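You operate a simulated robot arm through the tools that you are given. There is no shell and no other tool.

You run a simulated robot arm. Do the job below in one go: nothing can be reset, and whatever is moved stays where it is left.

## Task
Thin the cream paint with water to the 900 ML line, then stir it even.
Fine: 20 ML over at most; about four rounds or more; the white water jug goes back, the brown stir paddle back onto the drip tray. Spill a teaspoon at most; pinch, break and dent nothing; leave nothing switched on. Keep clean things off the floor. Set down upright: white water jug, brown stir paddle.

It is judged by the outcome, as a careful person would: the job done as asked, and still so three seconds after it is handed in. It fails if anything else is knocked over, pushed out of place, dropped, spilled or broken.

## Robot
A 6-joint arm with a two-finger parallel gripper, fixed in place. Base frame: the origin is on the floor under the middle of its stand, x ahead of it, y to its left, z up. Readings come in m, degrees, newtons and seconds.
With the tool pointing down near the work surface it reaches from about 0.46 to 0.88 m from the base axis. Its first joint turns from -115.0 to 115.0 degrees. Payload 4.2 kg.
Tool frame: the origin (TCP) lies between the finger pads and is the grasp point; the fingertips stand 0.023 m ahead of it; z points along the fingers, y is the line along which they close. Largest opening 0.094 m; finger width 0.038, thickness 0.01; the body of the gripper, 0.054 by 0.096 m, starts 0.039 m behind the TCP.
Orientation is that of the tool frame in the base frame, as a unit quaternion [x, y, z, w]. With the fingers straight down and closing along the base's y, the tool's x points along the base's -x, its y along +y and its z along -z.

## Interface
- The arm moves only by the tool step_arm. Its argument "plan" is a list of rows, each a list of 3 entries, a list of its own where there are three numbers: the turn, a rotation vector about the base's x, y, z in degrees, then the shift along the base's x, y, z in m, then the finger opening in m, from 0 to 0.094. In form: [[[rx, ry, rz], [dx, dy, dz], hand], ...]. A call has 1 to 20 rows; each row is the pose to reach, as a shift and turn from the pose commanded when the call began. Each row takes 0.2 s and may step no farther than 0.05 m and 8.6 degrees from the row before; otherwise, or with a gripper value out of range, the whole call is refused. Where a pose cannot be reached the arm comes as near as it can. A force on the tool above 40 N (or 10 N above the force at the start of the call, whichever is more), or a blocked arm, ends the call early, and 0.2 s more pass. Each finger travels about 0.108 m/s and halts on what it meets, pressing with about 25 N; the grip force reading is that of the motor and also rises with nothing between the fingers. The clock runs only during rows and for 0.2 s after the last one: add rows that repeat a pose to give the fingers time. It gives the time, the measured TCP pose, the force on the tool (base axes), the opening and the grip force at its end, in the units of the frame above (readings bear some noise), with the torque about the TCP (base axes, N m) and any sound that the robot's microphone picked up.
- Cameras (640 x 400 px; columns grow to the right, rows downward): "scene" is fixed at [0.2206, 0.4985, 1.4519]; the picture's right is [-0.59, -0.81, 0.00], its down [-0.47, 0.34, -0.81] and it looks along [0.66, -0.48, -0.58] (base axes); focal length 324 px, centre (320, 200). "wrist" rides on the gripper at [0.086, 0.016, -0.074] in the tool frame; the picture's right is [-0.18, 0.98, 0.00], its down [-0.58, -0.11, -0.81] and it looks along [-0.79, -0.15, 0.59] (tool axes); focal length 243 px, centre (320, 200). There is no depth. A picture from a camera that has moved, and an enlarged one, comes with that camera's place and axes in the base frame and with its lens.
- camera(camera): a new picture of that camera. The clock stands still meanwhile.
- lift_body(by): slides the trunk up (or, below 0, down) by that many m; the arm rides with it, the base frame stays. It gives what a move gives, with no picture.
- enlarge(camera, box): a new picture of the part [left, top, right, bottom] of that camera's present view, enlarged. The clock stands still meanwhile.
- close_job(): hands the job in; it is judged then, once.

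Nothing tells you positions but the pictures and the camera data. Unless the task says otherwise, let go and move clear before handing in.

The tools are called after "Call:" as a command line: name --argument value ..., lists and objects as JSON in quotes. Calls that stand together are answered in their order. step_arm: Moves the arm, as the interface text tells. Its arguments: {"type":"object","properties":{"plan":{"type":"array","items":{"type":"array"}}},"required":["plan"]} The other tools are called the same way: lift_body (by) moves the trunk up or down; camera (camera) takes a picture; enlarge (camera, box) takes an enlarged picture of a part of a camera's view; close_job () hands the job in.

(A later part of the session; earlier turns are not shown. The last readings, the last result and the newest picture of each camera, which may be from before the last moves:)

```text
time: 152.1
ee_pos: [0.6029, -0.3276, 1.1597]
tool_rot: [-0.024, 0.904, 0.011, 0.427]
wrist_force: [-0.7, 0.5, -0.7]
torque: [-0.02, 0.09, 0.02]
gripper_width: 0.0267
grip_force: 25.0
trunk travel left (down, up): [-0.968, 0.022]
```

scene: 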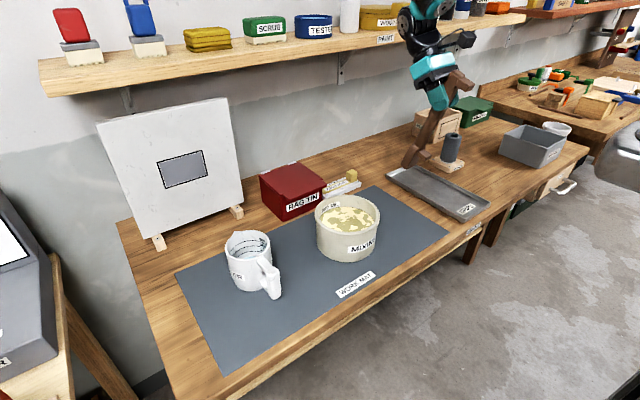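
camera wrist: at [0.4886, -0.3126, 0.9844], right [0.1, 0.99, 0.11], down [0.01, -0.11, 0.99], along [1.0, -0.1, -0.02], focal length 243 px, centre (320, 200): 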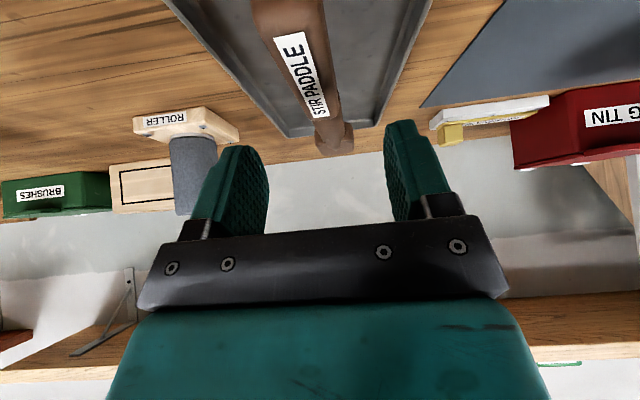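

Holding level. Moving left and up beside the pot.

Call:
step_arm --plan '[[[0, 0, 0], [0.002, 0.01, 0.01], 0.012], [[0, 0, 0], [0.004, 0.035, 0.025], 0.012], [[0, 0, 0], [0.007, 0.07, 0.04], 0.012], [[0, 0, 0], [0.01, 0.105, 0.055], 0.012], [[0, 0, 0], [0.013, 0.14, 0.07], 0.012], [[0, 0, 0], [0.016, 0.17, 0.085], 0.012], [[0, 0, 0], [0.02, 0.195, 0.095], 0.012], [[0, 0, 0], [0.02, 0.205, 0.1], 0.012], [[0, 0, 0], [0.02, 0.205, 0.1], 0.012]]'

Call:
step_arm --plan '[[[-0.42, 8, 0], [0.003, 0, 0], 0.012], [[-0.84, 16, 0], [0.006, 0, 0], 0.012], [[-1.26, 24, 0], [0.009, 0, 0], 0.012], [[-1.68, 32, 0], [0.012, 0, 0], 0.012], [[-2.09, 40, 0], [0.015, 0, 0], 0.012], [[-2.51, 48, 0], [0.018, 0, 0], 0.012], [[-2.93, 56, 0], [0.021, 0, 0], 0.012], [[-3.35, 64, 0], [0.024, 0, 0], 0.012], [[-3.77, 72, 0], [0.027, 0, 0], 0.012], [[-3.77, 72, 0], [0.027, 0, 0], 0.012]]'

Call:
camera --camera "scene"

```text
time: 154.1
ee_pos: [0.628, -0.1229, 1.2591]
tool_rot: [-0.024, 0.904, 0.011, 0.426]
wrist_force: [0.7, -0.1, -0.8]
torque: [-0.02, 0.07, -0.05]
gripper_width: 0.0268
grip_force: 25.1
out of reach, approached as far as the arm can: row 8, 9
trunk travel left (down, up): [-0.968, 0.022]
```

```text
time: 156.3
ee_pos: [0.6555, -0.1224, 1.26]
tool_rot: [-0.026, 0.982, -0.005, -0.188]
wrist_force: [0.3, 0.3, 0.2]
torque: [0.02, 0.02, 0.01]
gripper_width: 0.0267
grip_force: 25.0
trunk travel left (down, up): [-0.968, 0.022]
```

```text
taken
```

scene: 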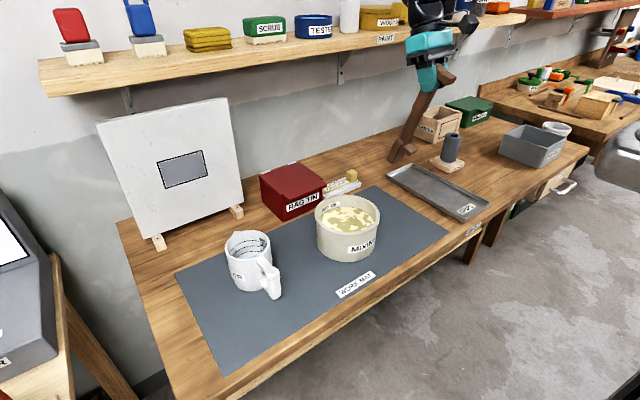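

The blade hangs at 72° with no trouble. Let me look through the wrist camera to fix the pot's centre accurately before dipping.

Call:
camera --camera "wrist"

Call:
enlarge --camera "scene" --box '[305, 180, 395, 270]'

```text
taken
camera wrist: at [0.6006, -0.1097, 1.3603], right [0.12, 0.99, -0.07], down [0.84, -0.06, 0.54], along [0.53, -0.12, -0.84], focal length 243 px, centre (320, 200)
```

wrist: 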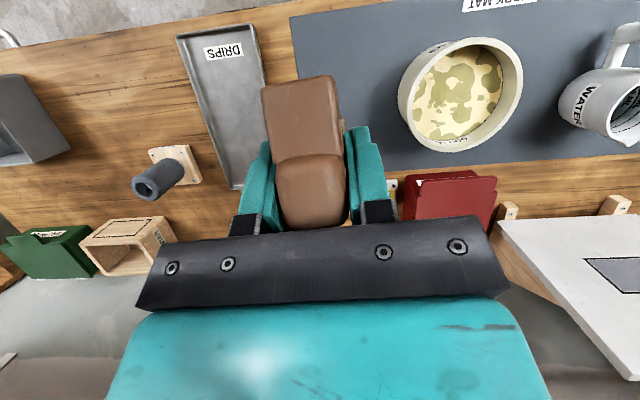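

```text
4.44 times, centred on (350, 225) of scene
camera zoom: at [0.2206, 0.4985, 1.4519], right [-0.59, -0.81, 0.0], down [-0.47, 0.34, -0.81], along [0.66, -0.48, -0.58], focal length 1438 px, centre (187, 89)
```

zoom: 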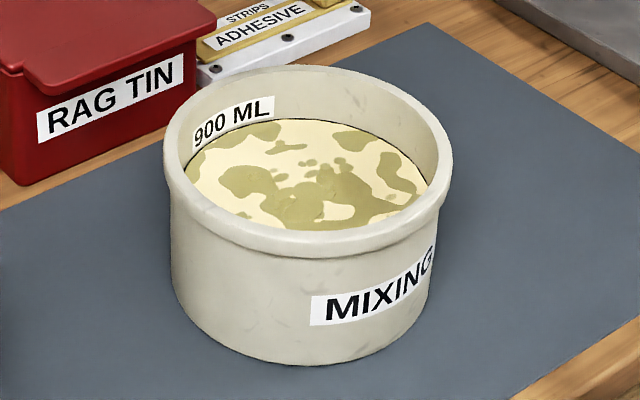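

Call:
enlarge --camera "wrist" --box '[390, 30, 530, 160]'

```text
3.08 times, centred on (460, 95) of wrist
camera zoom: at [0.6006, -0.1097, 1.3603], right [0.12, 0.99, -0.07], down [0.84, -0.06, 0.54], along [0.53, -0.12, -0.84], focal length 746 px, centre (-111, 523)
```

zoom: 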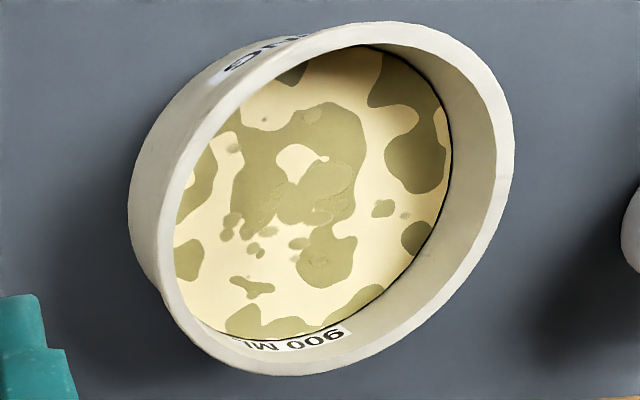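

Pot centre is at about (0.696, 0.069), rim radius 0.082. I'll bring the blade over the pot at 80°, with the tip about 3 cm above the rim.

Call:
step_arm --plan '[[[-0.05, 1, 0], [0.001, 0.015, 0], 0.012], [[-0.12, 2.3, 0], [0.002, 0.045, -0.002], 0.012], [[-0.2, 3.8, 0], [0.003, 0.08, -0.006], 0.012], [[-0.29, 5.5, 0], [0.005, 0.115, -0.012], 0.012], [[-0.37, 7, 0], [0.006, 0.15, -0.02], 0.012], [[-0.42, 8, 0], [0.0075, 0.178, -0.03], 0.012], [[-0.42, 8, 0], [0.0075, 0.189, -0.035], 0.012], [[-0.42, 8, 0], [0.0075, 0.189, -0.035], 0.012]]'

Call:
enlarge --camera "scene" --box '[280, 60, 440, 270]'

Call:
camera --camera "wrist"

```text
time: 158.1
ee_pos: [0.662, 0.0659, 1.2239]
tool_rot: [-0.027, 0.966, -0.007, -0.256]
wrist_force: [-0.3, 0.2, -1.1]
torque: [-0.01, -0.01, 0.02]
gripper_width: 0.0267
grip_force: 24.9
trunk travel left (down, up): [-0.968, 0.022]
```

```text
1.90 times, centred on (360, 165) of scene
camera zoom: at [0.2206, 0.4985, 1.4519], right [-0.59, -0.81, 0.0], down [-0.47, 0.34, -0.81], along [0.66, -0.48, -0.58], focal length 616 px, centre (244, 267)
```

zoom: 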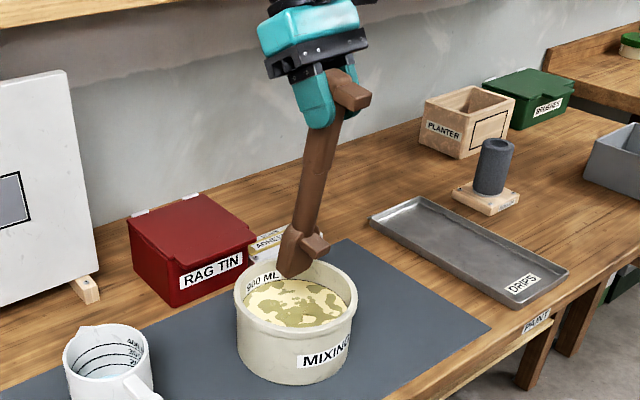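

```text
taken
camera wrist: at [0.6224, 0.0792, 1.3309], right [0.11, 0.99, -0.09], down [0.91, -0.06, 0.41], along [0.4, -0.13, -0.91], focal length 243 px, centre (320, 200)
```

wrist: 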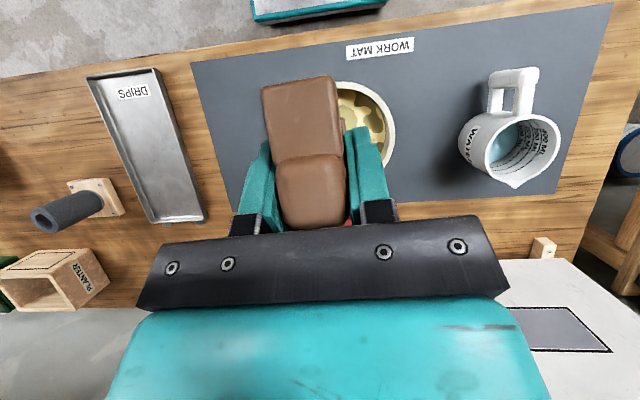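

The blade tip is right over the pot's middle. Descending into the paint slowly while bringing the paddle to 86°.

Call:
step_arm --plan '[[[-0.04, 0.75, 0], [0.003, 0.0003, -0.01], 0.012], [[-0.08, 1.5, 0], [0.006, 0.0006, -0.022], 0.012], [[-0.12, 2.25, 0], [0.009, 0.0009, -0.034], 0.012], [[-0.16, 3, 0], [0.0125, 0.0012, -0.047], 0.012], [[-0.2, 3.75, 0], [0.0155, 0.0015, -0.06], 0.012], [[-0.24, 4.5, 0], [0.0185, 0.0018, -0.072], 0.012], [[-0.28, 5.25, 0], [0.022, 0.002, -0.083], 0.012], [[-0.31, 6, 0], [0.0248, 0.0022, -0.0905], 0.012], [[-0.31, 6, 0], [0.0248, 0.0022, -0.0935], 0.012], [[-0.31, 6, 0], [0.0248, 0.0022, -0.0935], 0.012]]'

Call:
enlarge --camera "scene" --box '[290, 140, 410, 270]'

Call:
enlarge --camera "wrist" --box '[200, 0, 440, 230]'

```text
time: 160.3
ee_pos: [0.686, 0.0684, 1.1317]
tool_rot: [-0.026, 0.952, -0.009, -0.306]
wrist_force: [-0.2, -0.4, -0.5]
torque: [-0.02, 0.01, 0.05]
gripper_width: 0.0267
grip_force: 25.0
trunk travel left (down, up): [-0.968, 0.022]
```

```text
3.08 times, centred on (350, 205) of scene
camera zoom: at [0.2206, 0.4985, 1.4519], right [-0.59, -0.81, 0.0], down [-0.47, 0.34, -0.81], along [0.66, -0.48, -0.58], focal length 995 px, centre (228, 185)
```

zoom: 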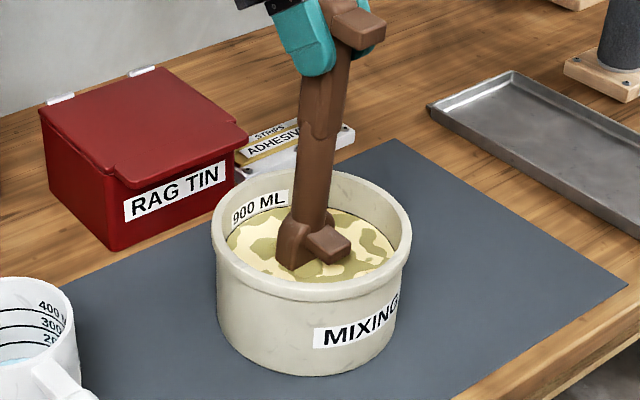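

```text
1.74 times, centred on (320, 115) of wrist
camera zoom: at [0.6592, 0.0825, 1.2414], right [0.1, 0.99, -0.11], down [0.95, -0.06, 0.32], along [0.31, -0.13, -0.94], focal length 422 px, centre (320, 348)
```

zoom: 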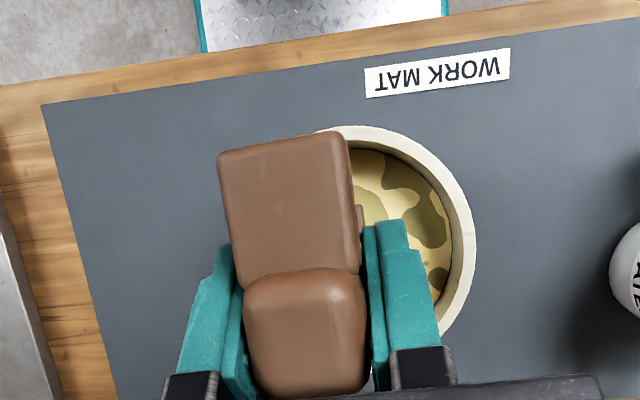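

The blade is about 3–4 cm deep, its foot just clear of the paint and wall. Starting to stir: two rounds of about 2 cm radius.

Call:
step_arm --plan '[[[0, 0, 0], [0.023, 0, 0.003], 0.012], [[0, 0, 0], [0.019, 0.0123, 0.003], 0.012], [[0, 0, 0], [0.0085, 0.02, 0.003], 0.012], [[0, 0, 0], [-0.0045, 0.02, 0.003], 0.012], [[0, 0, 0], [-0.015, 0.0123, 0.003], 0.012], [[0, 0, 0], [-0.019, 0, 0.003], 0.012], [[0, 0, 0], [-0.015, -0.0123, 0.003], 0.012], [[0, 0, 0], [-0.0045, -0.02, 0.003], 0.012], [[0, 0, 0], [0.0085, -0.02, 0.003], 0.012], [[0, 0, 0], [0.019, -0.0123, 0.003], 0.012], [[0, 0, 0], [0.023, 0, 0.003], 0.012], [[0, 0, 0], [0.019, 0.0123, 0.003], 0.012], [[0, 0, 0], [0.0085, 0.02, 0.003], 0.012], [[0, 0, 0], [-0.0045, 0.02, 0.003], 0.012], [[0, 0, 0], [-0.015, 0.0123, 0.003], 0.012], [[0, 0, 0], [-0.019, 0, 0.003], 0.012], [[0, 0, 0], [-0.015, -0.0123, 0.003], 0.012], [[0, 0, 0], [-0.0045, -0.02, 0.003], 0.012], [[0, 0, 0], [0.0085, -0.02, 0.003], 0.012], [[0, 0, 0], [0.019, -0.0123, 0.003], 0.012]]'

Call:
enlarge --camera "scene" --box '[290, 140, 410, 270]'

```text
time: 164.5
ee_pos: [0.7003, 0.0516, 1.1343]
tool_rot: [-0.026, 0.952, -0.009, -0.305]
wrist_force: [-0.1, -0.3, -0.7]
torque: [0.04, -0.03, 0.03]
gripper_width: 0.0268
grip_force: 25.0
out of reach, approached as far as the arm can: row 1, 2, 3, 10, 11, 12, 13, 16, 17, 20
trunk travel left (down, up): [-0.968, 0.022]
```

```text
3.08 times, centred on (350, 205) of scene
camera zoom: at [0.2206, 0.4985, 1.4519], right [-0.59, -0.81, 0.0], down [-0.47, 0.34, -0.81], along [0.66, -0.48, -0.58], focal length 995 px, centre (228, 185)
```

zoom: 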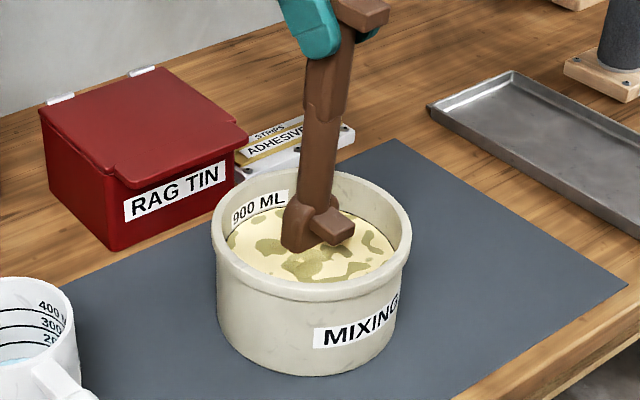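

The outer part of the circle is at the edge of the arm's reach at this angle. I'll ease the paddle to 81° and return to the centre, keeping the blade in the paint.

Call:
step_arm --plan '[[[0.05, -1, 0], [-0.007, 0.003, 0], 0.012], [[0.1, -2, 0], [-0.014, 0.006, -0.001], 0.012], [[0.16, -3, 0], [-0.021, 0.009, -0.002], 0.012], [[0.21, -4, 0], [-0.028, 0.012, -0.0025], 0.012], [[0.26, -5, 0], [-0.035, 0.0154, -0.003], 0.012], [[0.26, -5, 0], [-0.035, 0.0154, -0.003], 0.012]]'

Call:
camera --camera "scene"

```text
time: 165.9
ee_pos: [0.6944, 0.0769, 1.1324]
tool_rot: [-0.026, 0.964, -0.007, -0.265]
wrist_force: [0.0, -0.3, 0.0]
torque: [0.0, 0.02, 0.01]
gripper_width: 0.0267
grip_force: 24.6
out of reach, approached as far as the arm can: row 3, 4, 5, 6
trunk travel left (down, up): [-0.968, 0.022]
```

```text
taken
```

scene: 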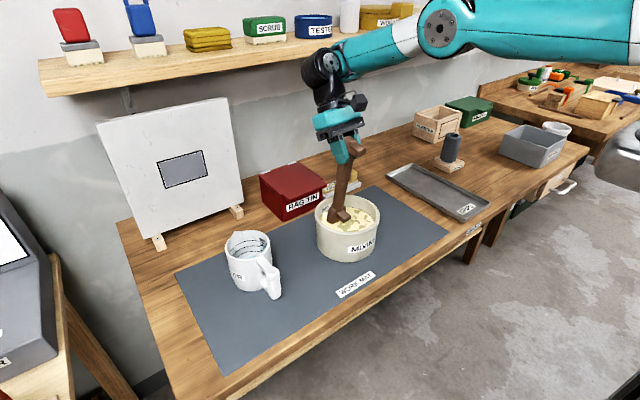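

The wrist joint slipped over its wrap again, which makes steeper angles the free side. I'll simply use that: bring the paddle to vertical (90°), centred in the pot, and stir from there.

Call:
step_arm --plan '[[[-0.08, 1.5, 0], [0.0016, -0.0013, 0.0003], 0.012], [[-0.16, 3, 0], [0.0032, -0.0027, 0.0005], 0.012], [[-0.24, 4.5, 0], [0.0048, -0.004, 0.0008], 0.012], [[-0.31, 6, 0], [0.0064, -0.0053, 0.001], 0.012], [[-0.39, 7.5, 0], [0.008, -0.0067, 0.0013], 0.012], [[-0.47, 9, 0], [0.0096, -0.008, 0.0016], 0.012], [[-0.47, 9, 0], [0.0096, -0.008, 0.0016], 0.012]]'

Call:
enlarge --camera "scene" --box '[290, 140, 410, 270]'

```text
time: 167.5
ee_pos: [0.6897, 0.0407, 1.1303]
tool_rot: [-0.026, 0.945, -0.008, -0.327]
wrist_force: [-0.3, 0.3, -0.6]
torque: [0.04, 0.01, -0.04]
gripper_width: 0.0267
grip_force: 24.7
out of reach, approached as far as the arm can: row 3, 4, 5, 6, 7
trunk travel left (down, up): [-0.968, 0.022]
```

```text
3.08 times, centred on (350, 205) of scene
camera zoom: at [0.2206, 0.4985, 1.4519], right [-0.59, -0.81, 0.0], down [-0.47, 0.34, -0.81], along [0.66, -0.48, -0.58], focal length 995 px, centre (228, 185)
```

zoom: 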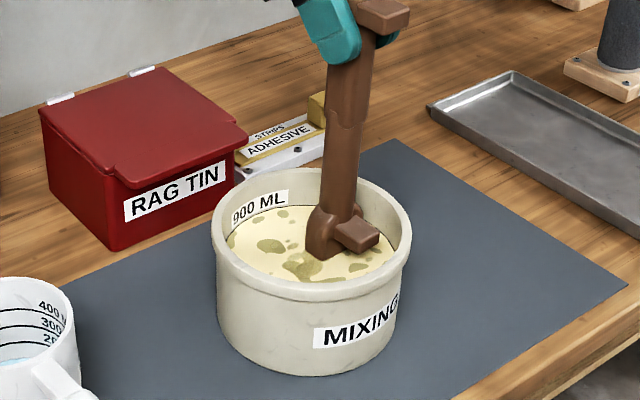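

The hand settled a little to the right (y≈0.04) at 89°. I'll test a small inward move to see which side is free now.

Call:
step_arm --plan '[[[0.05, -1, 0], [-0.006, 0.006, 0.001], 0.012], [[0.1, -2, 0], [-0.012, 0.012, 0.002], 0.012], [[0.16, -3, 0], [-0.018, 0.018, 0.003], 0.012], [[0.16, -3, 0], [-0.018, 0.018, 0.003], 0.012]]'

```text
time: 168.5
ee_pos: [0.6726, 0.0579, 1.1332]
tool_rot: [-0.026, 0.949, -0.009, -0.314]
wrist_force: [-0.7, -0.7, -1.1]
torque: [0.0, -0.02, 0.04]
gripper_width: 0.0266
grip_force: 24.8
trunk travel left (down, up): [-0.968, 0.022]
```

Inward is free, so the wrist is on its normal side. I'll raise the trunk to the top for more margin and stir at 83°, lifting slightly on the near side so the paddle's foot passes over the rim.

Call:
lift_body --by 0.02

Call:
step_arm --plan '[[[0.05, -1, 0], [0.001, 0.003, -0.002], 0.012], [[0.1, -2, 0], [0.002, 0.006, -0.005], 0.012], [[0.16, -3, 0], [0.003, 0.0095, -0.008], 0.012], [[0.21, -4, 0], [0.004, 0.0095, -0.012], 0.012], [[0.21, -4, 0], [0.012, 0.0095, -0.018], 0.012], [[0.21, -4, 0], [0.0214, 0.0095, -0.022], 0.012], [[0.21, -4, 0], [0.0214, 0.0095, -0.022], 0.012]]'

Call:
enlarge --camera "scene" --box '[290, 140, 410, 270]'

```text
time: 169.2
ee_pos: [0.6722, 0.059, 1.1537]
tool_rot: [-0.026, 0.949, -0.008, -0.314]
wrist_force: [-0.3, -0.1, -1.2]
torque: [0.01, -0.01, 0.0]
gripper_width: 0.0265
grip_force: 25.0
trunk travel left (down, up): [-0.988, 0.002]
```

```text
time: 170.8
ee_pos: [0.6937, 0.0681, 1.1327]
tool_rot: [-0.026, 0.96, -0.007, -0.28]
wrist_force: [-0.6, -0.1, -0.7]
torque: [0.01, 0.02, -0.03]
gripper_width: 0.0266
grip_force: 25.0
out of reach, approached as far as the arm can: row 2, 3, 4, 5
trunk travel left (down, up): [-0.988, 0.002]
```

```text
3.08 times, centred on (350, 205) of scene
camera zoom: at [0.2206, 0.4985, 1.4519], right [-0.59, -0.81, 0.0], down [-0.47, 0.34, -0.81], along [0.66, -0.48, -0.58], focal length 995 px, centre (228, 185)
```

zoom: 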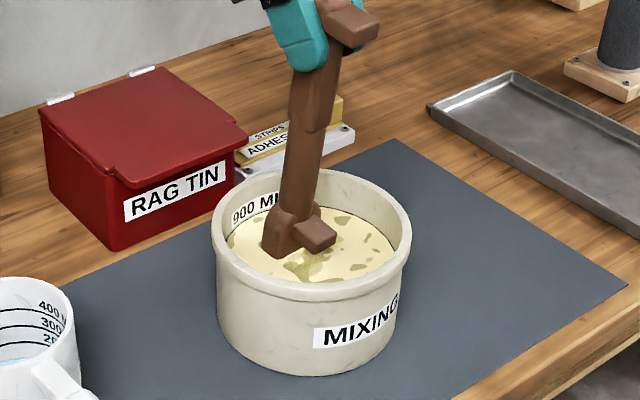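

The surface is getting evener. A quick inward test at this angle before continuing.

Call:
step_arm --plan '[[[0, 0, 0], [-0.008, 0, 0.003], 0.012], [[0, 0, 0], [-0.016, 0, 0.006], 0.012], [[0, 0, 0], [-0.023, 0, 0.01], 0.012], [[0, 0, 0], [-0.023, 0, 0.01], 0.012]]'

```text
time: 171.8
ee_pos: [0.6859, 0.0731, 1.1417]
tool_rot: [-0.026, 0.959, -0.008, -0.281]
wrist_force: [-0.1, -0.1, -0.7]
torque: [0.0, 0.02, 0.0]
gripper_width: 0.0267
grip_force: 25.5
out of reach, approached as far as the arm can: row 2, 3, 4
trunk travel left (down, up): [-0.988, 0.002]
```

At this angle the wrist is back on the other side of its wrap. To stir freely I'll reset it: lift the blade just above the paint inside the pot and let it drip first.

Call:
step_arm --plan '[[[0, 0, 0], [0, 0, 0.005], 0.012], [[0, 0, 0], [0, 0, 0.012], 0.012], [[0, 0, 0], [0, 0, 0.02], 0.012], [[0, 0, 0], [0, 0, 0.028], 0.012], [[0, 0, 0], [0, 0, 0.036], 0.012], [[0, 0, 0], [0, 0, 0.043], 0.012], [[0, 0, 0], [0, 0, 0.048], 0.012], [[0, 0, 0], [0, 0, 0.048], 0.012], [[0, 0, 0], [0, 0, 0.048], 0.012], [[0, 0, 0], [0, 0, 0.048], 0.012], [[0, 0, 0], [0, 0, 0.048], 0.012], [[0, 0, 0], [0, 0, 0.048], 0.012], [[0, 0, 0], [0, 0, 0.048], 0.012], [[0, 0, 0], [0, 0, 0.048], 0.012], [[0, 0, 0], [0, 0, 0.048], 0.012], [[0, 0, 0], [0, 0, 0.048], 0.012], [[0, 0, 0], [0, 0, 0.048], 0.012], [[0, 0, 0], [0, 0, 0.048], 0.012], [[0, 0, 0], [0, 0, 0.048], 0.012], [[0, 0, 0], [0, 0, 0.048], 0.012]]'

Call:
enlarge --camera "scene" --box '[290, 140, 410, 270]'

```text
time: 176.0
ee_pos: [0.6856, 0.0738, 1.1906]
tool_rot: [-0.026, 0.959, -0.008, -0.281]
wrist_force: [-0.4, -0.7, 0.1]
torque: [-0.01, 0.03, 0.03]
gripper_width: 0.0267
grip_force: 25.2
trunk travel left (down, up): [-0.988, 0.002]
```

```text
3.08 times, centred on (350, 205) of scene
camera zoom: at [0.2206, 0.4985, 1.4519], right [-0.59, -0.81, 0.0], down [-0.47, 0.34, -0.81], along [0.66, -0.48, -0.58], focal length 995 px, centre (228, 185)
```

zoom: 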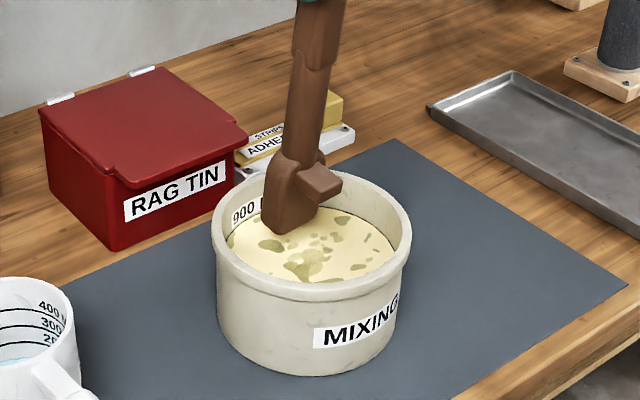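

The blade comes out clean-looking with no visible drips. Raising it clear of the rim, then a brisk move inward to carry the wrist joint back across its wrap, keeping the blade over the pot.

Call:
step_arm --plan '[[[0, 0, 0], [0, 0, 0.015], 0.012], [[0, 0, 0], [0, 0, 0.03], 0.012], [[0, 0, 0], [0, 0, 0.04], 0.012], [[0, 0, 0], [0, 0, 0.04], 0.012], [[0.4, -7.5, 0], [-0.04, -0.002, 0.035], 0.012], [[0.82, -15.5, 0], [-0.083, -0.005, 0.03], 0.012], [[0.82, -15.5, 0], [-0.083, -0.005, 0.03], 0.012], [[0.82, -15.5, 0], [-0.083, -0.005, 0.03], 0.012]]'

Call:
camera --camera "scene"

```text
time: 177.8
ee_pos: [0.7292, 0.1135, 1.2484]
tool_rot: [-0.027, 0.988, -0.005, -0.15]
wrist_force: [-0.1, 0.6, -1.2]
torque: [0.0, 0.02, 0.0]
gripper_width: 0.0267
grip_force: 25.3
out of reach, approached as far as the arm can: row 5, 6, 7, 8
trunk travel left (down, up): [-0.988, 0.002]
```

```text
taken
```

scene: 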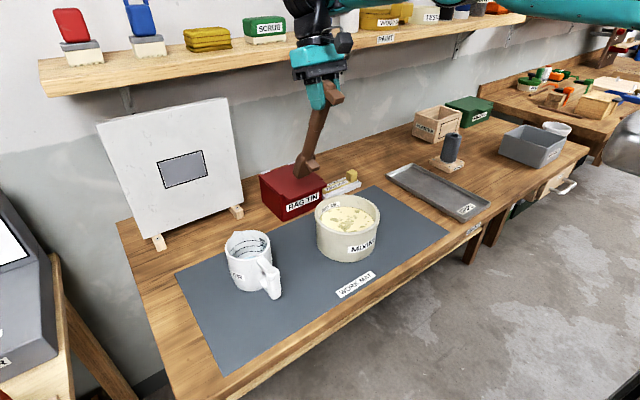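

That pushed the hand outward instead (the blade is high in the air, nothing dripped). I'll go up and bring the blade back over the pot at once.

Call:
step_arm --plan '[[[-0.1, 2, 0], [-0.01, -0.01, 0.035], 0.012], [[-0.1, 2, 0], [-0.03, -0.02, 0.07], 0.012], [[-0.1, 2, 0], [-0.06, -0.03, 0.09], 0.012], [[-0.1, 2, 0], [-0.09, -0.04, 0.1], 0.012], [[-0.1, 2, 0], [-0.109, -0.045, 0.1], 0.012], [[-0.1, 2, 0], [-0.109, -0.045, 0.1], 0.012]]'

Call:
camera --camera "scene"

```text
time: 179.2
ee_pos: [0.6731, 0.0864, 1.3788]
tool_rot: [-0.027, 0.986, -0.004, -0.167]
wrist_force: [0.1, -0.2, -0.3]
torque: [0.02, 0.02, 0.02]
gripper_width: 0.0268
grip_force: 25.2
out of reach, approached as far as the arm can: row 3, 4, 5, 6
trunk travel left (down, up): [-0.988, 0.002]
```

```text
taken
```

scene: 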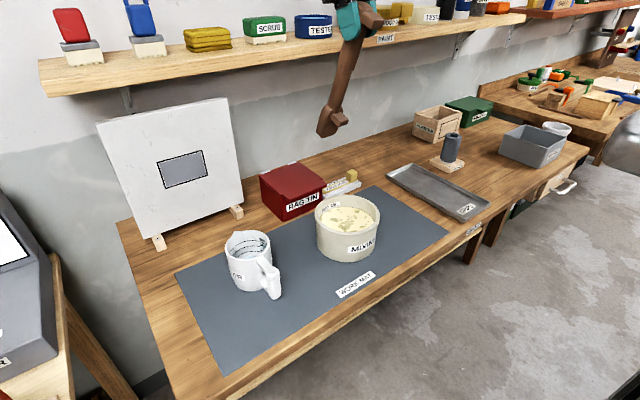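

The blade is over the pot again, high up. Now a brisk straight descent (still ending above the rim), the kind of move that carried the joint across before.

Call:
step_arm --plan '[[[0, 0, 0], [0, 0, -0.04], 0.012], [[0, 0, 0], [-0.005, -0.003, -0.085], 0.012], [[0, 0, 0], [-0.01, -0.006, -0.13], 0.012], [[0, 0, 0], [-0.01, -0.006, -0.14], 0.012], [[0, 0, 0], [-0.01, -0.006, -0.14], 0.012]]'

Call:
camera --camera "scene"

```text
time: 180.4
ee_pos: [0.7237, 0.1031, 1.2569]
tool_rot: [-0.027, 0.986, -0.004, -0.167]
wrist_force: [-0.8, 0.2, -0.7]
torque: [0.01, 0.02, -0.01]
gripper_width: 0.0267
grip_force: 25.3
out of reach, approached as far as the arm can: row 1, 2, 3, 4, 5
trunk travel left (down, up): [-0.988, 0.002]
```

```text
taken
```

scene: 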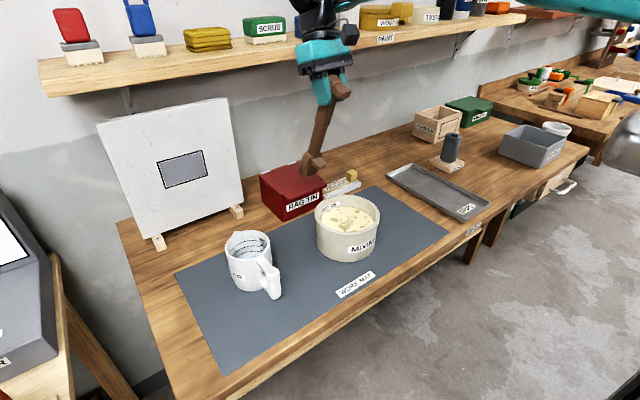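

It slid outward again; in this posture the inward direction is mainly horizontal. So I'll try a brisk pure move back toward the robot at constant angle, which also brings the blade over the pot.

Call:
step_arm --plan '[[[0, 0, 0], [-0.045, -0.015, 0], 0.012], [[0, 0, 0], [-0.09, -0.03, 0], 0.012], [[0, 0, 0], [-0.13, -0.04, 0], 0.012], [[0, 0, 0], [-0.13, -0.04, 0], 0.012]]'

Call:
camera --camera "scene"

```text
time: 181.4
ee_pos: [0.7151, 0.1047, 1.2845]
tool_rot: [-0.026, 0.986, -0.005, -0.166]
wrist_force: [0.9, 0.5, -0.9]
torque: [0.02, 0.03, 0.01]
gripper_width: 0.0268
grip_force: 24.9
out of reach, approached as far as the arm can: row 1, 2, 3, 4
trunk travel left (down, up): [-0.988, 0.002]
```

```text
taken
```

scene: 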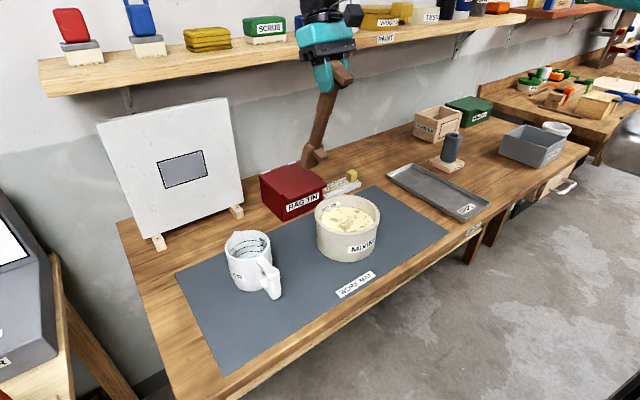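

Not across. Instead I'll make the other side comfortable: with the trunk lower, the wrist bend sits well inside its free range on this side. First raise the hand, then lower the trunk 11 cm.

Call:
step_arm --plan '[[[0, 0, 0], [0, -0.005, 0.03], 0.012], [[0, 0, 0], [0, -0.01, 0.06], 0.012], [[0, 0, 0], [0, -0.015, 0.085], 0.012], [[0, 0, 0], [0, -0.015, 0.085], 0.012]]'

Call:
lift_body --by -0.11

Call:
camera --camera "scene"

```text
time: 182.4
ee_pos: [0.7176, 0.0679, 1.3622]
tool_rot: [-0.028, 0.986, -0.011, -0.162]
wrist_force: [-0.6, 0.3, -0.7]
torque: [0.06, 0.0, -0.03]
gripper_width: 0.0267
grip_force: 24.5
out of reach, approached as far as the arm can: row 2, 3
trunk travel left (down, up): [-0.988, 0.002]
```

```text
time: 183.8
ee_pos: [0.7173, 0.0681, 1.2512]
tool_rot: [-0.028, 0.986, -0.012, -0.162]
wrist_force: [-1.9, 0.2, -0.2]
torque: [0.02, 0.05, -0.01]
gripper_width: 0.0265
grip_force: 25.3
trunk travel left (down, up): [-0.878, 0.112]
```

```text
taken
```

scene: 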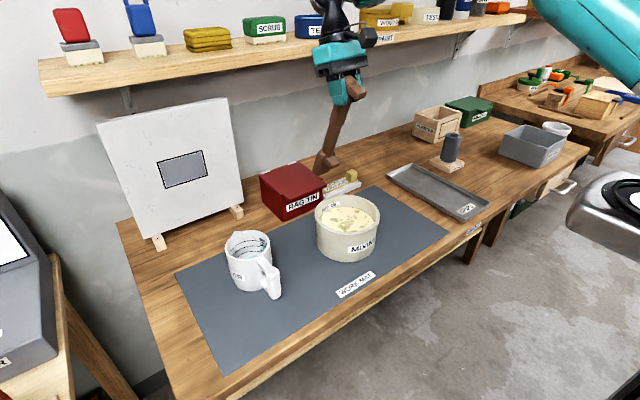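

Now bringing the paddle to 85° above the pot.

Call:
step_arm --plan '[[[-0.21, 4, 0], [-0.008, 0, 0], 0.012], [[-0.42, 8, 0], [-0.016, 0, 0], 0.012], [[-0.63, 12, 0], [-0.025, 0, -0.002], 0.012], [[-0.84, 16, 0], [-0.034, 0, -0.004], 0.012], [[-0.84, 16, 0], [-0.034, 0, -0.006], 0.012], [[-0.84, 16, 0], [-0.034, 0, -0.006], 0.012]]'

Call:
enlarge --camera "scene" --box '[280, 60, 440, 270]'

```text
time: 185.2
ee_pos: [0.6608, -0.0027, 1.2383]
tool_rot: [-0.028, 0.962, -0.014, -0.272]
wrist_force: [0.6, 0.1, -0.3]
torque: [-0.02, 0.0, -0.03]
gripper_width: 0.0269
grip_force: 24.8
out of reach, approached as far as the arm can: row 1, 2, 3, 4, 5, 6
trunk travel left (down, up): [-0.878, 0.112]
```

```text
1.90 times, centred on (360, 165) of scene
camera zoom: at [0.2206, 0.4985, 1.4519], right [-0.59, -0.81, 0.0], down [-0.47, 0.34, -0.81], along [0.66, -0.48, -0.58], focal length 616 px, centre (244, 267)
```

zoom: 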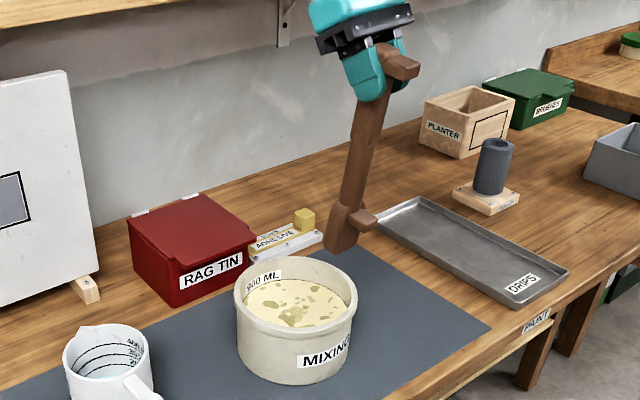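

The pot lies near the arm's outer reach at such steep wrist angles, so I'll stop fighting here: I'll reset the wrist in the posture where it crossed over before (tool nearly vertical, trunk lower), in the free space right of the pot. First move right and up.

Call:
step_arm --plan '[[[0, -0.5, 0], [0, -0.02, 0.01], 0.012], [[0.05, -1.5, 0], [0, -0.045, 0.02], 0.012], [[0.1, -3, 0], [0, -0.07, 0.03], 0.012], [[0.2, -4.5, 0], [0, -0.09, 0.04], 0.012], [[0.3, -6, 0], [0, -0.105, 0.05], 0.012], [[0.3, -6, 0], [0, -0.105, 0.05], 0.012]]'

Call:
camera --camera "scene"

```text
time: 186.6
ee_pos: [0.6585, -0.11, 1.2873]
tool_rot: [-0.029, 0.974, -0.014, -0.222]
wrist_force: [0.6, -1.3, -0.3]
torque: [-0.01, -0.03, 0.02]
gripper_width: 0.0268
grip_force: 24.8
trunk travel left (down, up): [-0.878, 0.112]
```

```text
taken
```

scene: 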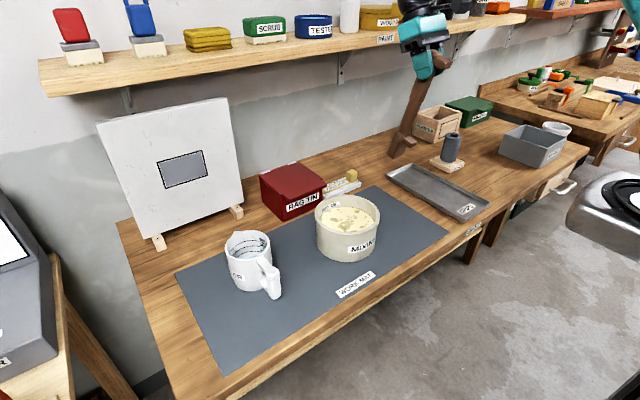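

Reached without complaint. Testing whether I can swing the blade up 10° in place here.

Call:
step_arm --plan '[[[0.2, -4, 0], [0, 0, 0], 0.012], [[0.4, -8, 0], [0, 0, 0], 0.012], [[0.6, -12, 0], [0, 0, 0], 0.012], [[0.6, -12, 0], [0, 0, 0], 0.012]]'

```text
time: 187.6
ee_pos: [0.6617, -0.1069, 1.2884]
tool_rot: [-0.028, 0.992, -0.012, -0.119]
wrist_force: [0.4, -0.9, -0.9]
torque: [0.0, 0.04, 0.01]
gripper_width: 0.0266
grip_force: 24.5
trunk travel left (down, up): [-0.878, 0.112]
```

Free so far. Continuing the swing another 12°.

Call:
step_arm --plan '[[[0.2, -4, 0], [0, 0, 0], 0.012], [[0.4, -8, 0], [0, 0, 0], 0.012], [[0.6, -12, 0], [0, 0, 0], 0.012], [[0.6, -12, 0], [0, 0, 0], 0.012]]'

```text
time: 188.6
ee_pos: [0.6597, -0.1088, 1.2876]
tool_rot: [-0.027, 0.999, -0.009, -0.014]
wrist_force: [-0.3, 0.0, -1.1]
torque: [0.0, 0.04, 0.03]
gripper_width: 0.0267
grip_force: 25.2
trunk travel left (down, up): [-0.878, 0.112]
```

The wrist is on its normal side again. A better idea for reach: turn the paddle so that it leans sideways (toward the left) instead of toward the robot, which keeps the wrist well within range over the pot. Turning the yaw by −78° here in free air.

Call:
step_arm --plan '[[[0, 0, -6], [-0.002, 0.003, 0], 0.012], [[0, 0, -14], [-0.004, 0.007, 0], 0.012], [[0, 0, -22], [-0.006, 0.011, 0], 0.012], [[0, 0, -30], [-0.008, 0.015, 0], 0.012], [[0, 0, -38], [-0.01, 0.02, 0], 0.012], [[0, 0, -46], [-0.012, 0.024, 0], 0.012], [[0, 0, -54], [-0.014, 0.028, 0], 0.012], [[0, 0, -62], [-0.016, 0.032, 0], 0.012], [[0, 0, -70], [-0.018, 0.036, 0], 0.012], [[0, 0, -78], [-0.02, 0.04, 0], 0.012], [[0, 0, -78], [-0.02, 0.04, 0], 0.012]]'

Call:
camera --camera "scene"

```text
time: 191.0
ee_pos: [0.6396, -0.07, 1.2864]
tool_rot: [0.609, 0.793, 0.003, -0.017]
wrist_force: [0.0, -0.1, -0.8]
torque: [0.05, -0.03, 0.0]
gripper_width: 0.0268
grip_force: 24.9
trunk travel left (down, up): [-0.878, 0.112]
```

```text
taken
```

scene: 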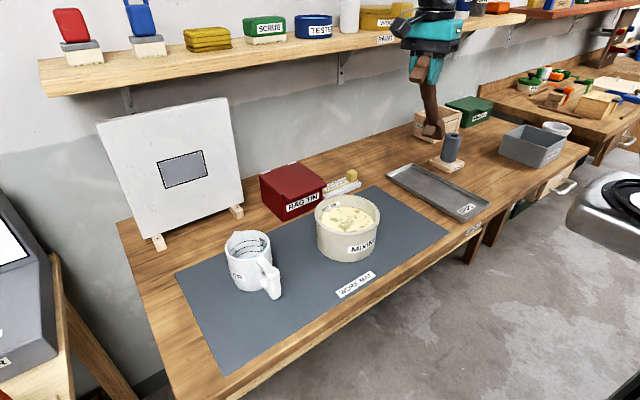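

Turned as planned. Now swinging the blade to near vertical (88°) here.

Call:
step_arm --plan '[[[6.96, 1.86, 0], [0, 0.005, 0], 0.012], [[13.92, 3.72, 0], [0, 0.01, 0], 0.012], [[20.88, 5.58, 0], [0, 0.015, 0], 0.012], [[27.84, 7.44, 0], [0, 0.02, 0], 0.012], [[34.8, 9.3, 0], [0, 0.025, 0], 0.012], [[34.8, 9.3, 0], [0, 0.025, 0], 0.012]]'

Call:
camera --camera "scene"

Call:
camera --camera "wrist"

```text
time: 192.4
ee_pos: [0.6402, -0.0434, 1.2876]
tool_rot: [0.573, 0.753, 0.191, -0.262]
wrist_force: [0.7, -0.4, -1.4]
torque: [-0.01, 0.01, 0.0]
gripper_width: 0.0265
grip_force: 25.2
trunk travel left (down, up): [-0.878, 0.112]
```

```text
taken
```

scene: 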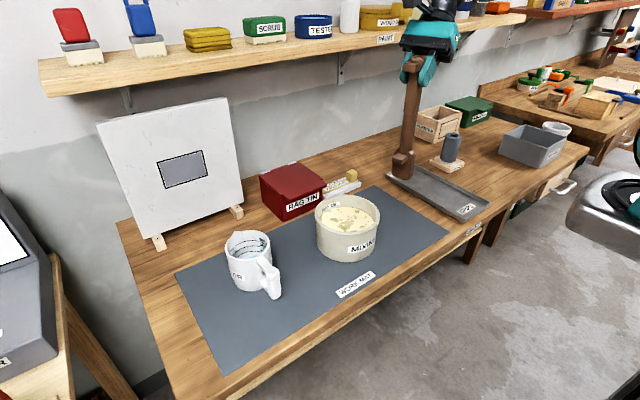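

```text
taken
camera wrist: at [0.6514, -0.0173, 1.3987], right [0.98, 0.12, -0.12], down [0.16, -0.95, 0.28], along [-0.08, -0.3, -0.95], focal length 243 px, centre (320, 200)
```

wrist: 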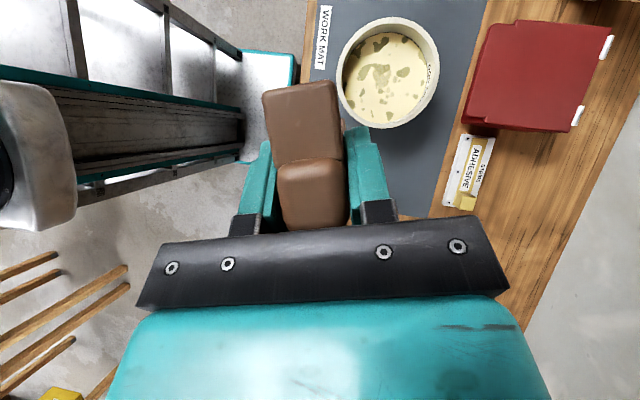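

Everything reached cleanly; the paddle hangs vertical and the wrist camera even sees the pot. Moving it over the pot, tip above the rim.

Call:
step_arm --plan '[[[0, 0, 0], [0.008, 0.015, 0], 0.012], [[0, 0, 0], [0.02, 0.04, -0.005], 0.012], [[0, 0, 0], [0.033, 0.068, -0.015], 0.012], [[0, 0, 0], [0.045, 0.093, -0.03], 0.012], [[0, 0, 0], [0.052, 0.108, -0.045], 0.012], [[0, 0, 0], [0.0536, 0.1127, -0.05], 0.012], [[0, 0, 0], [0.0536, 0.1127, -0.05], 0.012]]'

Call:
enlarge --camera "scene" --box '[280, 80, 440, 270]'

Call:
enlarge --camera "wrist" --box '[200, 0, 480, 240]'

```text
time: 194.0
ee_pos: [0.6942, 0.0681, 1.2372]
tool_rot: [0.573, 0.753, 0.191, -0.261]
wrist_force: [-0.5, 0.4, -0.5]
torque: [-0.04, 0.0, 0.0]
gripper_width: 0.0266
grip_force: 24.7
trunk travel left (down, up): [-0.878, 0.112]
```

```text
2.11 times, centred on (360, 175) of scene
camera zoom: at [0.2206, 0.4985, 1.4519], right [-0.59, -0.81, 0.0], down [-0.47, 0.34, -0.81], along [0.66, -0.48, -0.58], focal length 681 px, centre (236, 253)
```

zoom: 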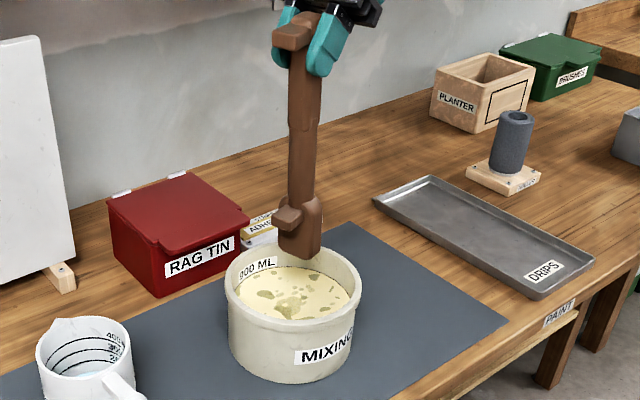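

```text
1.67 times, centred on (340, 120) of wrist
camera zoom: at [0.7051, 0.0956, 1.3479], right [0.98, 0.12, -0.12], down [0.16, -0.95, 0.28], along [-0.08, -0.3, -0.95], focal length 404 px, centre (287, 333)
```

zoom: 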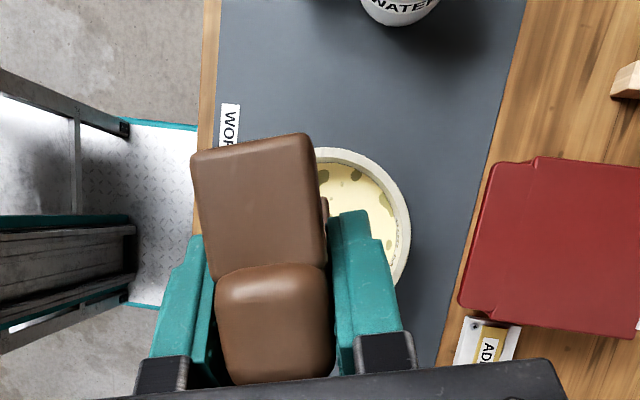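

The blade is centred over the pot. Descending into the paint.

Call:
step_arm --plan '[[[0, 0, 0], [0, 0, -0.015], 0.012], [[0, 0, 0], [0, 0, -0.033], 0.012], [[0, 0, 0], [0, 0, -0.05], 0.012], [[0, 0, 0], [0, 0, -0.064], 0.012], [[0, 0, 0], [0, 0, -0.077], 0.012], [[0, 0, 0], [0, 0, -0.088], 0.012], [[0, 0, 0], [0, 0, -0.098], 0.012], [[0, 0, 0], [0, 0, -0.1045], 0.012], [[0, 0, 0], [0, 0, -0.1045], 0.012]]'

Call:
enlarge --camera "scene" --box '[290, 140, 410, 270]'

```text
time: 196.0
ee_pos: [0.6942, 0.0687, 1.1338]
tool_rot: [0.573, 0.753, 0.191, -0.261]
wrist_force: [0.3, 0.1, -0.7]
torque: [0.02, 0.04, 0.0]
gripper_width: 0.0267
grip_force: 25.2
trunk travel left (down, up): [-0.878, 0.112]
```

```text
3.08 times, centred on (350, 205) of scene
camera zoom: at [0.2206, 0.4985, 1.4519], right [-0.59, -0.81, 0.0], down [-0.47, 0.34, -0.81], along [0.66, -0.48, -0.58], focal length 995 px, centre (228, 185)
```

zoom: 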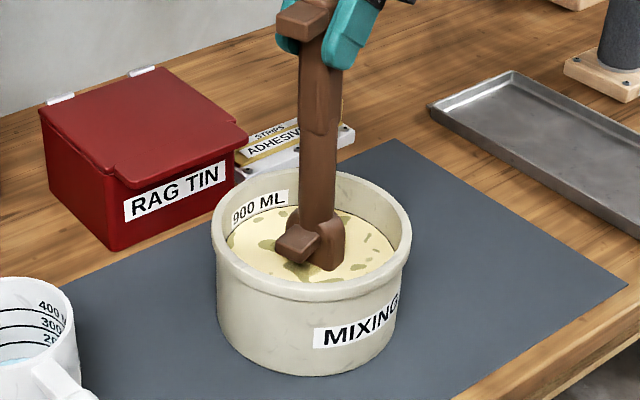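

The blade is about 3.5 cm deep with good clearance all round. Stirring two full rounds of 2.3 cm radius.

Call:
step_arm --plan '[[[0, 0, 0], [0.023, 0, 0], 0.012], [[0, 0, 0], [0.0186, 0.0135, 0], 0.012], [[0, 0, 0], [0.0071, 0.0215, 0], 0.012], [[0, 0, 0], [-0.0071, 0.0215, 0], 0.012], [[0, 0, 0], [-0.0186, 0.0135, 0], 0.012], [[0, 0, 0], [-0.023, 0, 0], 0.012], [[0, 0, 0], [-0.0186, -0.0135, 0], 0.012], [[0, 0, 0], [-0.0071, -0.0219, 0], 0.012], [[0, 0, 0], [0.0071, -0.0219, 0], 0.012], [[0, 0, 0], [0.0186, -0.0135, 0], 0.012], [[0, 0, 0], [0.023, 0, 0], 0.012], [[0, 0, 0], [0.0186, 0.0135, 0], 0.012], [[0, 0, 0], [0.0071, 0.0215, 0], 0.012], [[0, 0, 0], [-0.0071, 0.0215, 0], 0.012], [[0, 0, 0], [-0.0186, 0.0135, 0], 0.012], [[0, 0, 0], [-0.023, 0, 0], 0.012], [[0, 0, 0], [-0.0186, -0.0135, 0], 0.012], [[0, 0, 0], [-0.0071, -0.0219, 0], 0.012], [[0, 0, 0], [0.0071, -0.0219, 0], 0.012], [[0, 0, 0], [0.0186, -0.0135, 0], 0.012]]'

Call:
enlarge --camera "scene" --box '[290, 140, 410, 270]'

```text
time: 200.2
ee_pos: [0.712, 0.0547, 1.133]
tool_rot: [0.574, 0.753, 0.191, -0.26]
wrist_force: [0.5, -0.5, -1.4]
torque: [-0.02, 0.0, -0.03]
gripper_width: 0.0267
grip_force: 25.0
trunk travel left (down, up): [-0.878, 0.112]
```

```text
3.08 times, centred on (350, 205) of scene
camera zoom: at [0.2206, 0.4985, 1.4519], right [-0.59, -0.81, 0.0], down [-0.47, 0.34, -0.81], along [0.66, -0.48, -0.58], focal length 995 px, centre (228, 185)
```

zoom: 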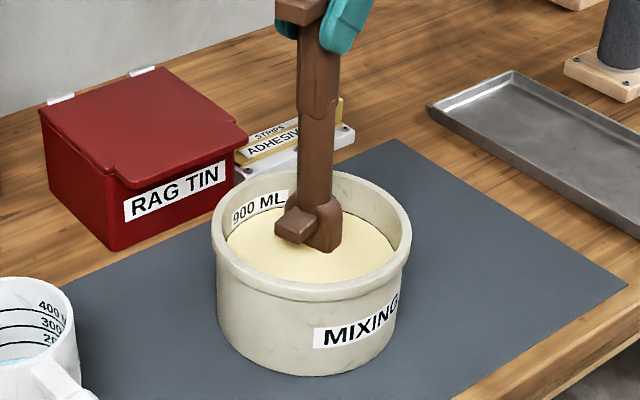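

The paint is already an even colour. Two more rounds to be thorough (four full rounds in this pass alone).

Call:
step_arm --plan '[[[0, 0, 0], [0.0044, 0.0135, 0], 0.012], [[0, 0, 0], [0, 0.027, 0], 0.012], [[0, 0, 0], [-0.0115, 0.035, 0], 0.012], [[0, 0, 0], [-0.0257, 0.035, 0], 0.012], [[0, 0, 0], [-0.0372, 0.027, 0], 0.012], [[0, 0, 0], [-0.0416, 0.0135, 0], 0.012], [[0, 0, 0], [-0.0372, 0, 0], 0.012], [[0, 0, 0], [-0.0257, -0.0084, 0], 0.012], [[0, 0, 0], [-0.0115, -0.0084, 0], 0.012], [[0, 0, 0], [0, 0, 0], 0.012], [[0, 0, 0], [0.0044, 0.0135, 0], 0.012], [[0, 0, 0], [0, 0.027, 0], 0.012], [[0, 0, 0], [-0.0115, 0.035, 0], 0.012], [[0, 0, 0], [-0.0257, 0.035, 0], 0.012], [[0, 0, 0], [-0.0372, 0.027, 0], 0.012], [[0, 0, 0], [-0.0416, 0.0135, 0], 0.012], [[0, 0, 0], [-0.0372, 0, 0], 0.012], [[0, 0, 0], [-0.0257, -0.0084, 0], 0.012], [[0, 0, 0], [-0.0115, -0.0084, 0], 0.012], [[0, 0, 0], [0, 0, 0], 0.012]]'

Call:
step_arm --plan '[[[0, 0, 0], [0.0044, 0.0135, 0], 0.012], [[0, 0, 0], [0, 0.027, 0], 0.012], [[0, 0, 0], [-0.0115, 0.035, 0], 0.012], [[0, 0, 0], [-0.0257, 0.035, 0], 0.012], [[0, 0, 0], [-0.0372, 0.027, 0], 0.012], [[0, 0, 0], [-0.0416, 0.0135, 0], 0.012], [[0, 0, 0], [-0.0372, 0, 0], 0.012], [[0, 0, 0], [-0.0257, -0.0084, 0], 0.012], [[0, 0, 0], [-0.0115, -0.0084, 0], 0.012], [[0, 0, 0], [0, 0, 0], 0.012], [[0, 0, 0], [-0.009, 0.006, 0], 0.012], [[0, 0, 0], [-0.0186, 0.0135, 0], 0.012], [[0, 0, 0], [-0.0186, 0.0135, 0], 0.012]]'

Call:
enlarge --camera "scene" --box '[290, 140, 410, 270]'

```text
time: 204.4
ee_pos: [0.7121, 0.0549, 1.1339]
tool_rot: [0.573, 0.753, 0.191, -0.261]
wrist_force: [-0.7, 0.0, -1.0]
torque: [0.01, 0.01, -0.01]
gripper_width: 0.0266
grip_force: 24.9
trunk travel left (down, up): [-0.878, 0.112]
```

```text
time: 207.2
ee_pos: [0.6936, 0.0681, 1.1327]
tool_rot: [0.573, 0.753, 0.19, -0.261]
wrist_force: [-0.5, 0.4, -0.8]
torque: [-0.02, -0.02, -0.02]
gripper_width: 0.0267
grip_force: 25.2
trunk travel left (down, up): [-0.878, 0.112]
```

```text
3.08 times, centred on (350, 205) of scene
camera zoom: at [0.2206, 0.4985, 1.4519], right [-0.59, -0.81, 0.0], down [-0.47, 0.34, -0.81], along [0.66, -0.48, -0.58], focal length 995 px, centre (228, 185)
```

zoom: 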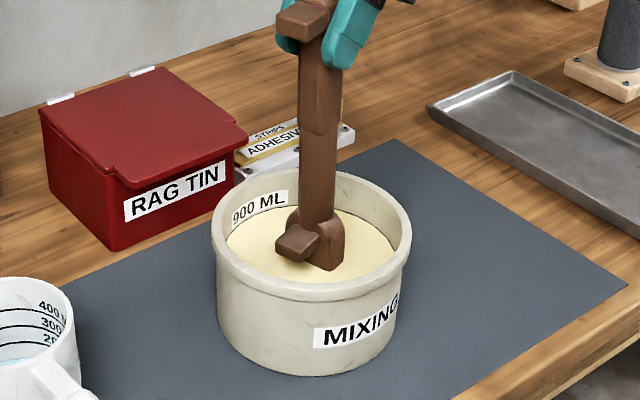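

Five rounds done, evenly mixed. Raising the blade slowly out of the paint, and holding it inside the pot to drip off.

Call:
step_arm --plan '[[[0, 0, 0], [0, 0, 0.005], 0.012], [[0, 0, 0], [0, 0, 0.011], 0.012], [[0, 0, 0], [0, 0, 0.018], 0.012], [[0, 0, 0], [0, 0, 0.025], 0.012], [[0, 0, 0], [0, 0, 0.032], 0.012], [[0, 0, 0], [0, 0, 0.039], 0.012], [[0, 0, 0], [0, 0, 0.046], 0.012], [[0, 0, 0], [0, 0, 0.052], 0.012], [[0, 0, 0], [0, 0, 0.056], 0.012], [[0, 0, 0], [0, 0, 0.056], 0.012], [[0, 0, 0], [0, 0, 0.056], 0.012], [[0, 0, 0], [0, 0, 0.056], 0.012], [[0, 0, 0], [0, 0, 0.056], 0.012], [[0, 0, 0], [0, 0, 0.056], 0.012], [[0, 0, 0], [0, 0, 0.056], 0.012], [[0, 0, 0], [0, 0, 0.056], 0.012], [[0, 0, 0], [0, 0, 0.056], 0.012], [[0, 0, 0], [0, 0, 0.056], 0.012], [[0, 0, 0], [0, 0, 0.056], 0.012], [[0, 0, 0], [0, 0, 0.056], 0.012]]'

Call:
enlarge --camera "scene" --box '[290, 140, 410, 270]'

Call:
enlarge --camera "scene" --box '[330, 196, 370, 221]'

```text
time: 211.4
ee_pos: [0.6928, 0.0679, 1.1887]
tool_rot: [0.573, 0.753, 0.19, -0.261]
wrist_force: [0.7, 0.2, -0.6]
torque: [-0.05, 0.0, 0.0]
gripper_width: 0.0266
grip_force: 24.6
trunk travel left (down, up): [-0.878, 0.112]
```

```text
3.08 times, centred on (350, 205) of scene
camera zoom: at [0.2206, 0.4985, 1.4519], right [-0.59, -0.81, 0.0], down [-0.47, 0.34, -0.81], along [0.66, -0.48, -0.58], focal length 995 px, centre (228, 185)
```

zoom: 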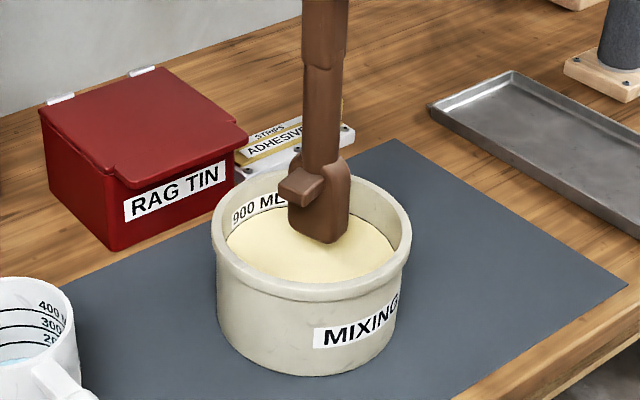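

```text
16.00 times, centred on (350, 208) of scene
camera zoom: at [0.2206, 0.4985, 1.4519], right [-0.59, -0.81, 0.0], down [-0.47, 0.34, -0.81], along [0.66, -0.48, -0.58], focal length 5176 px, centre (-160, 64)
```

zoom: 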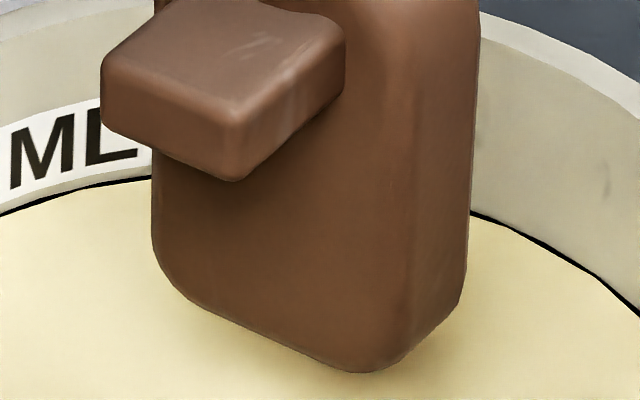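

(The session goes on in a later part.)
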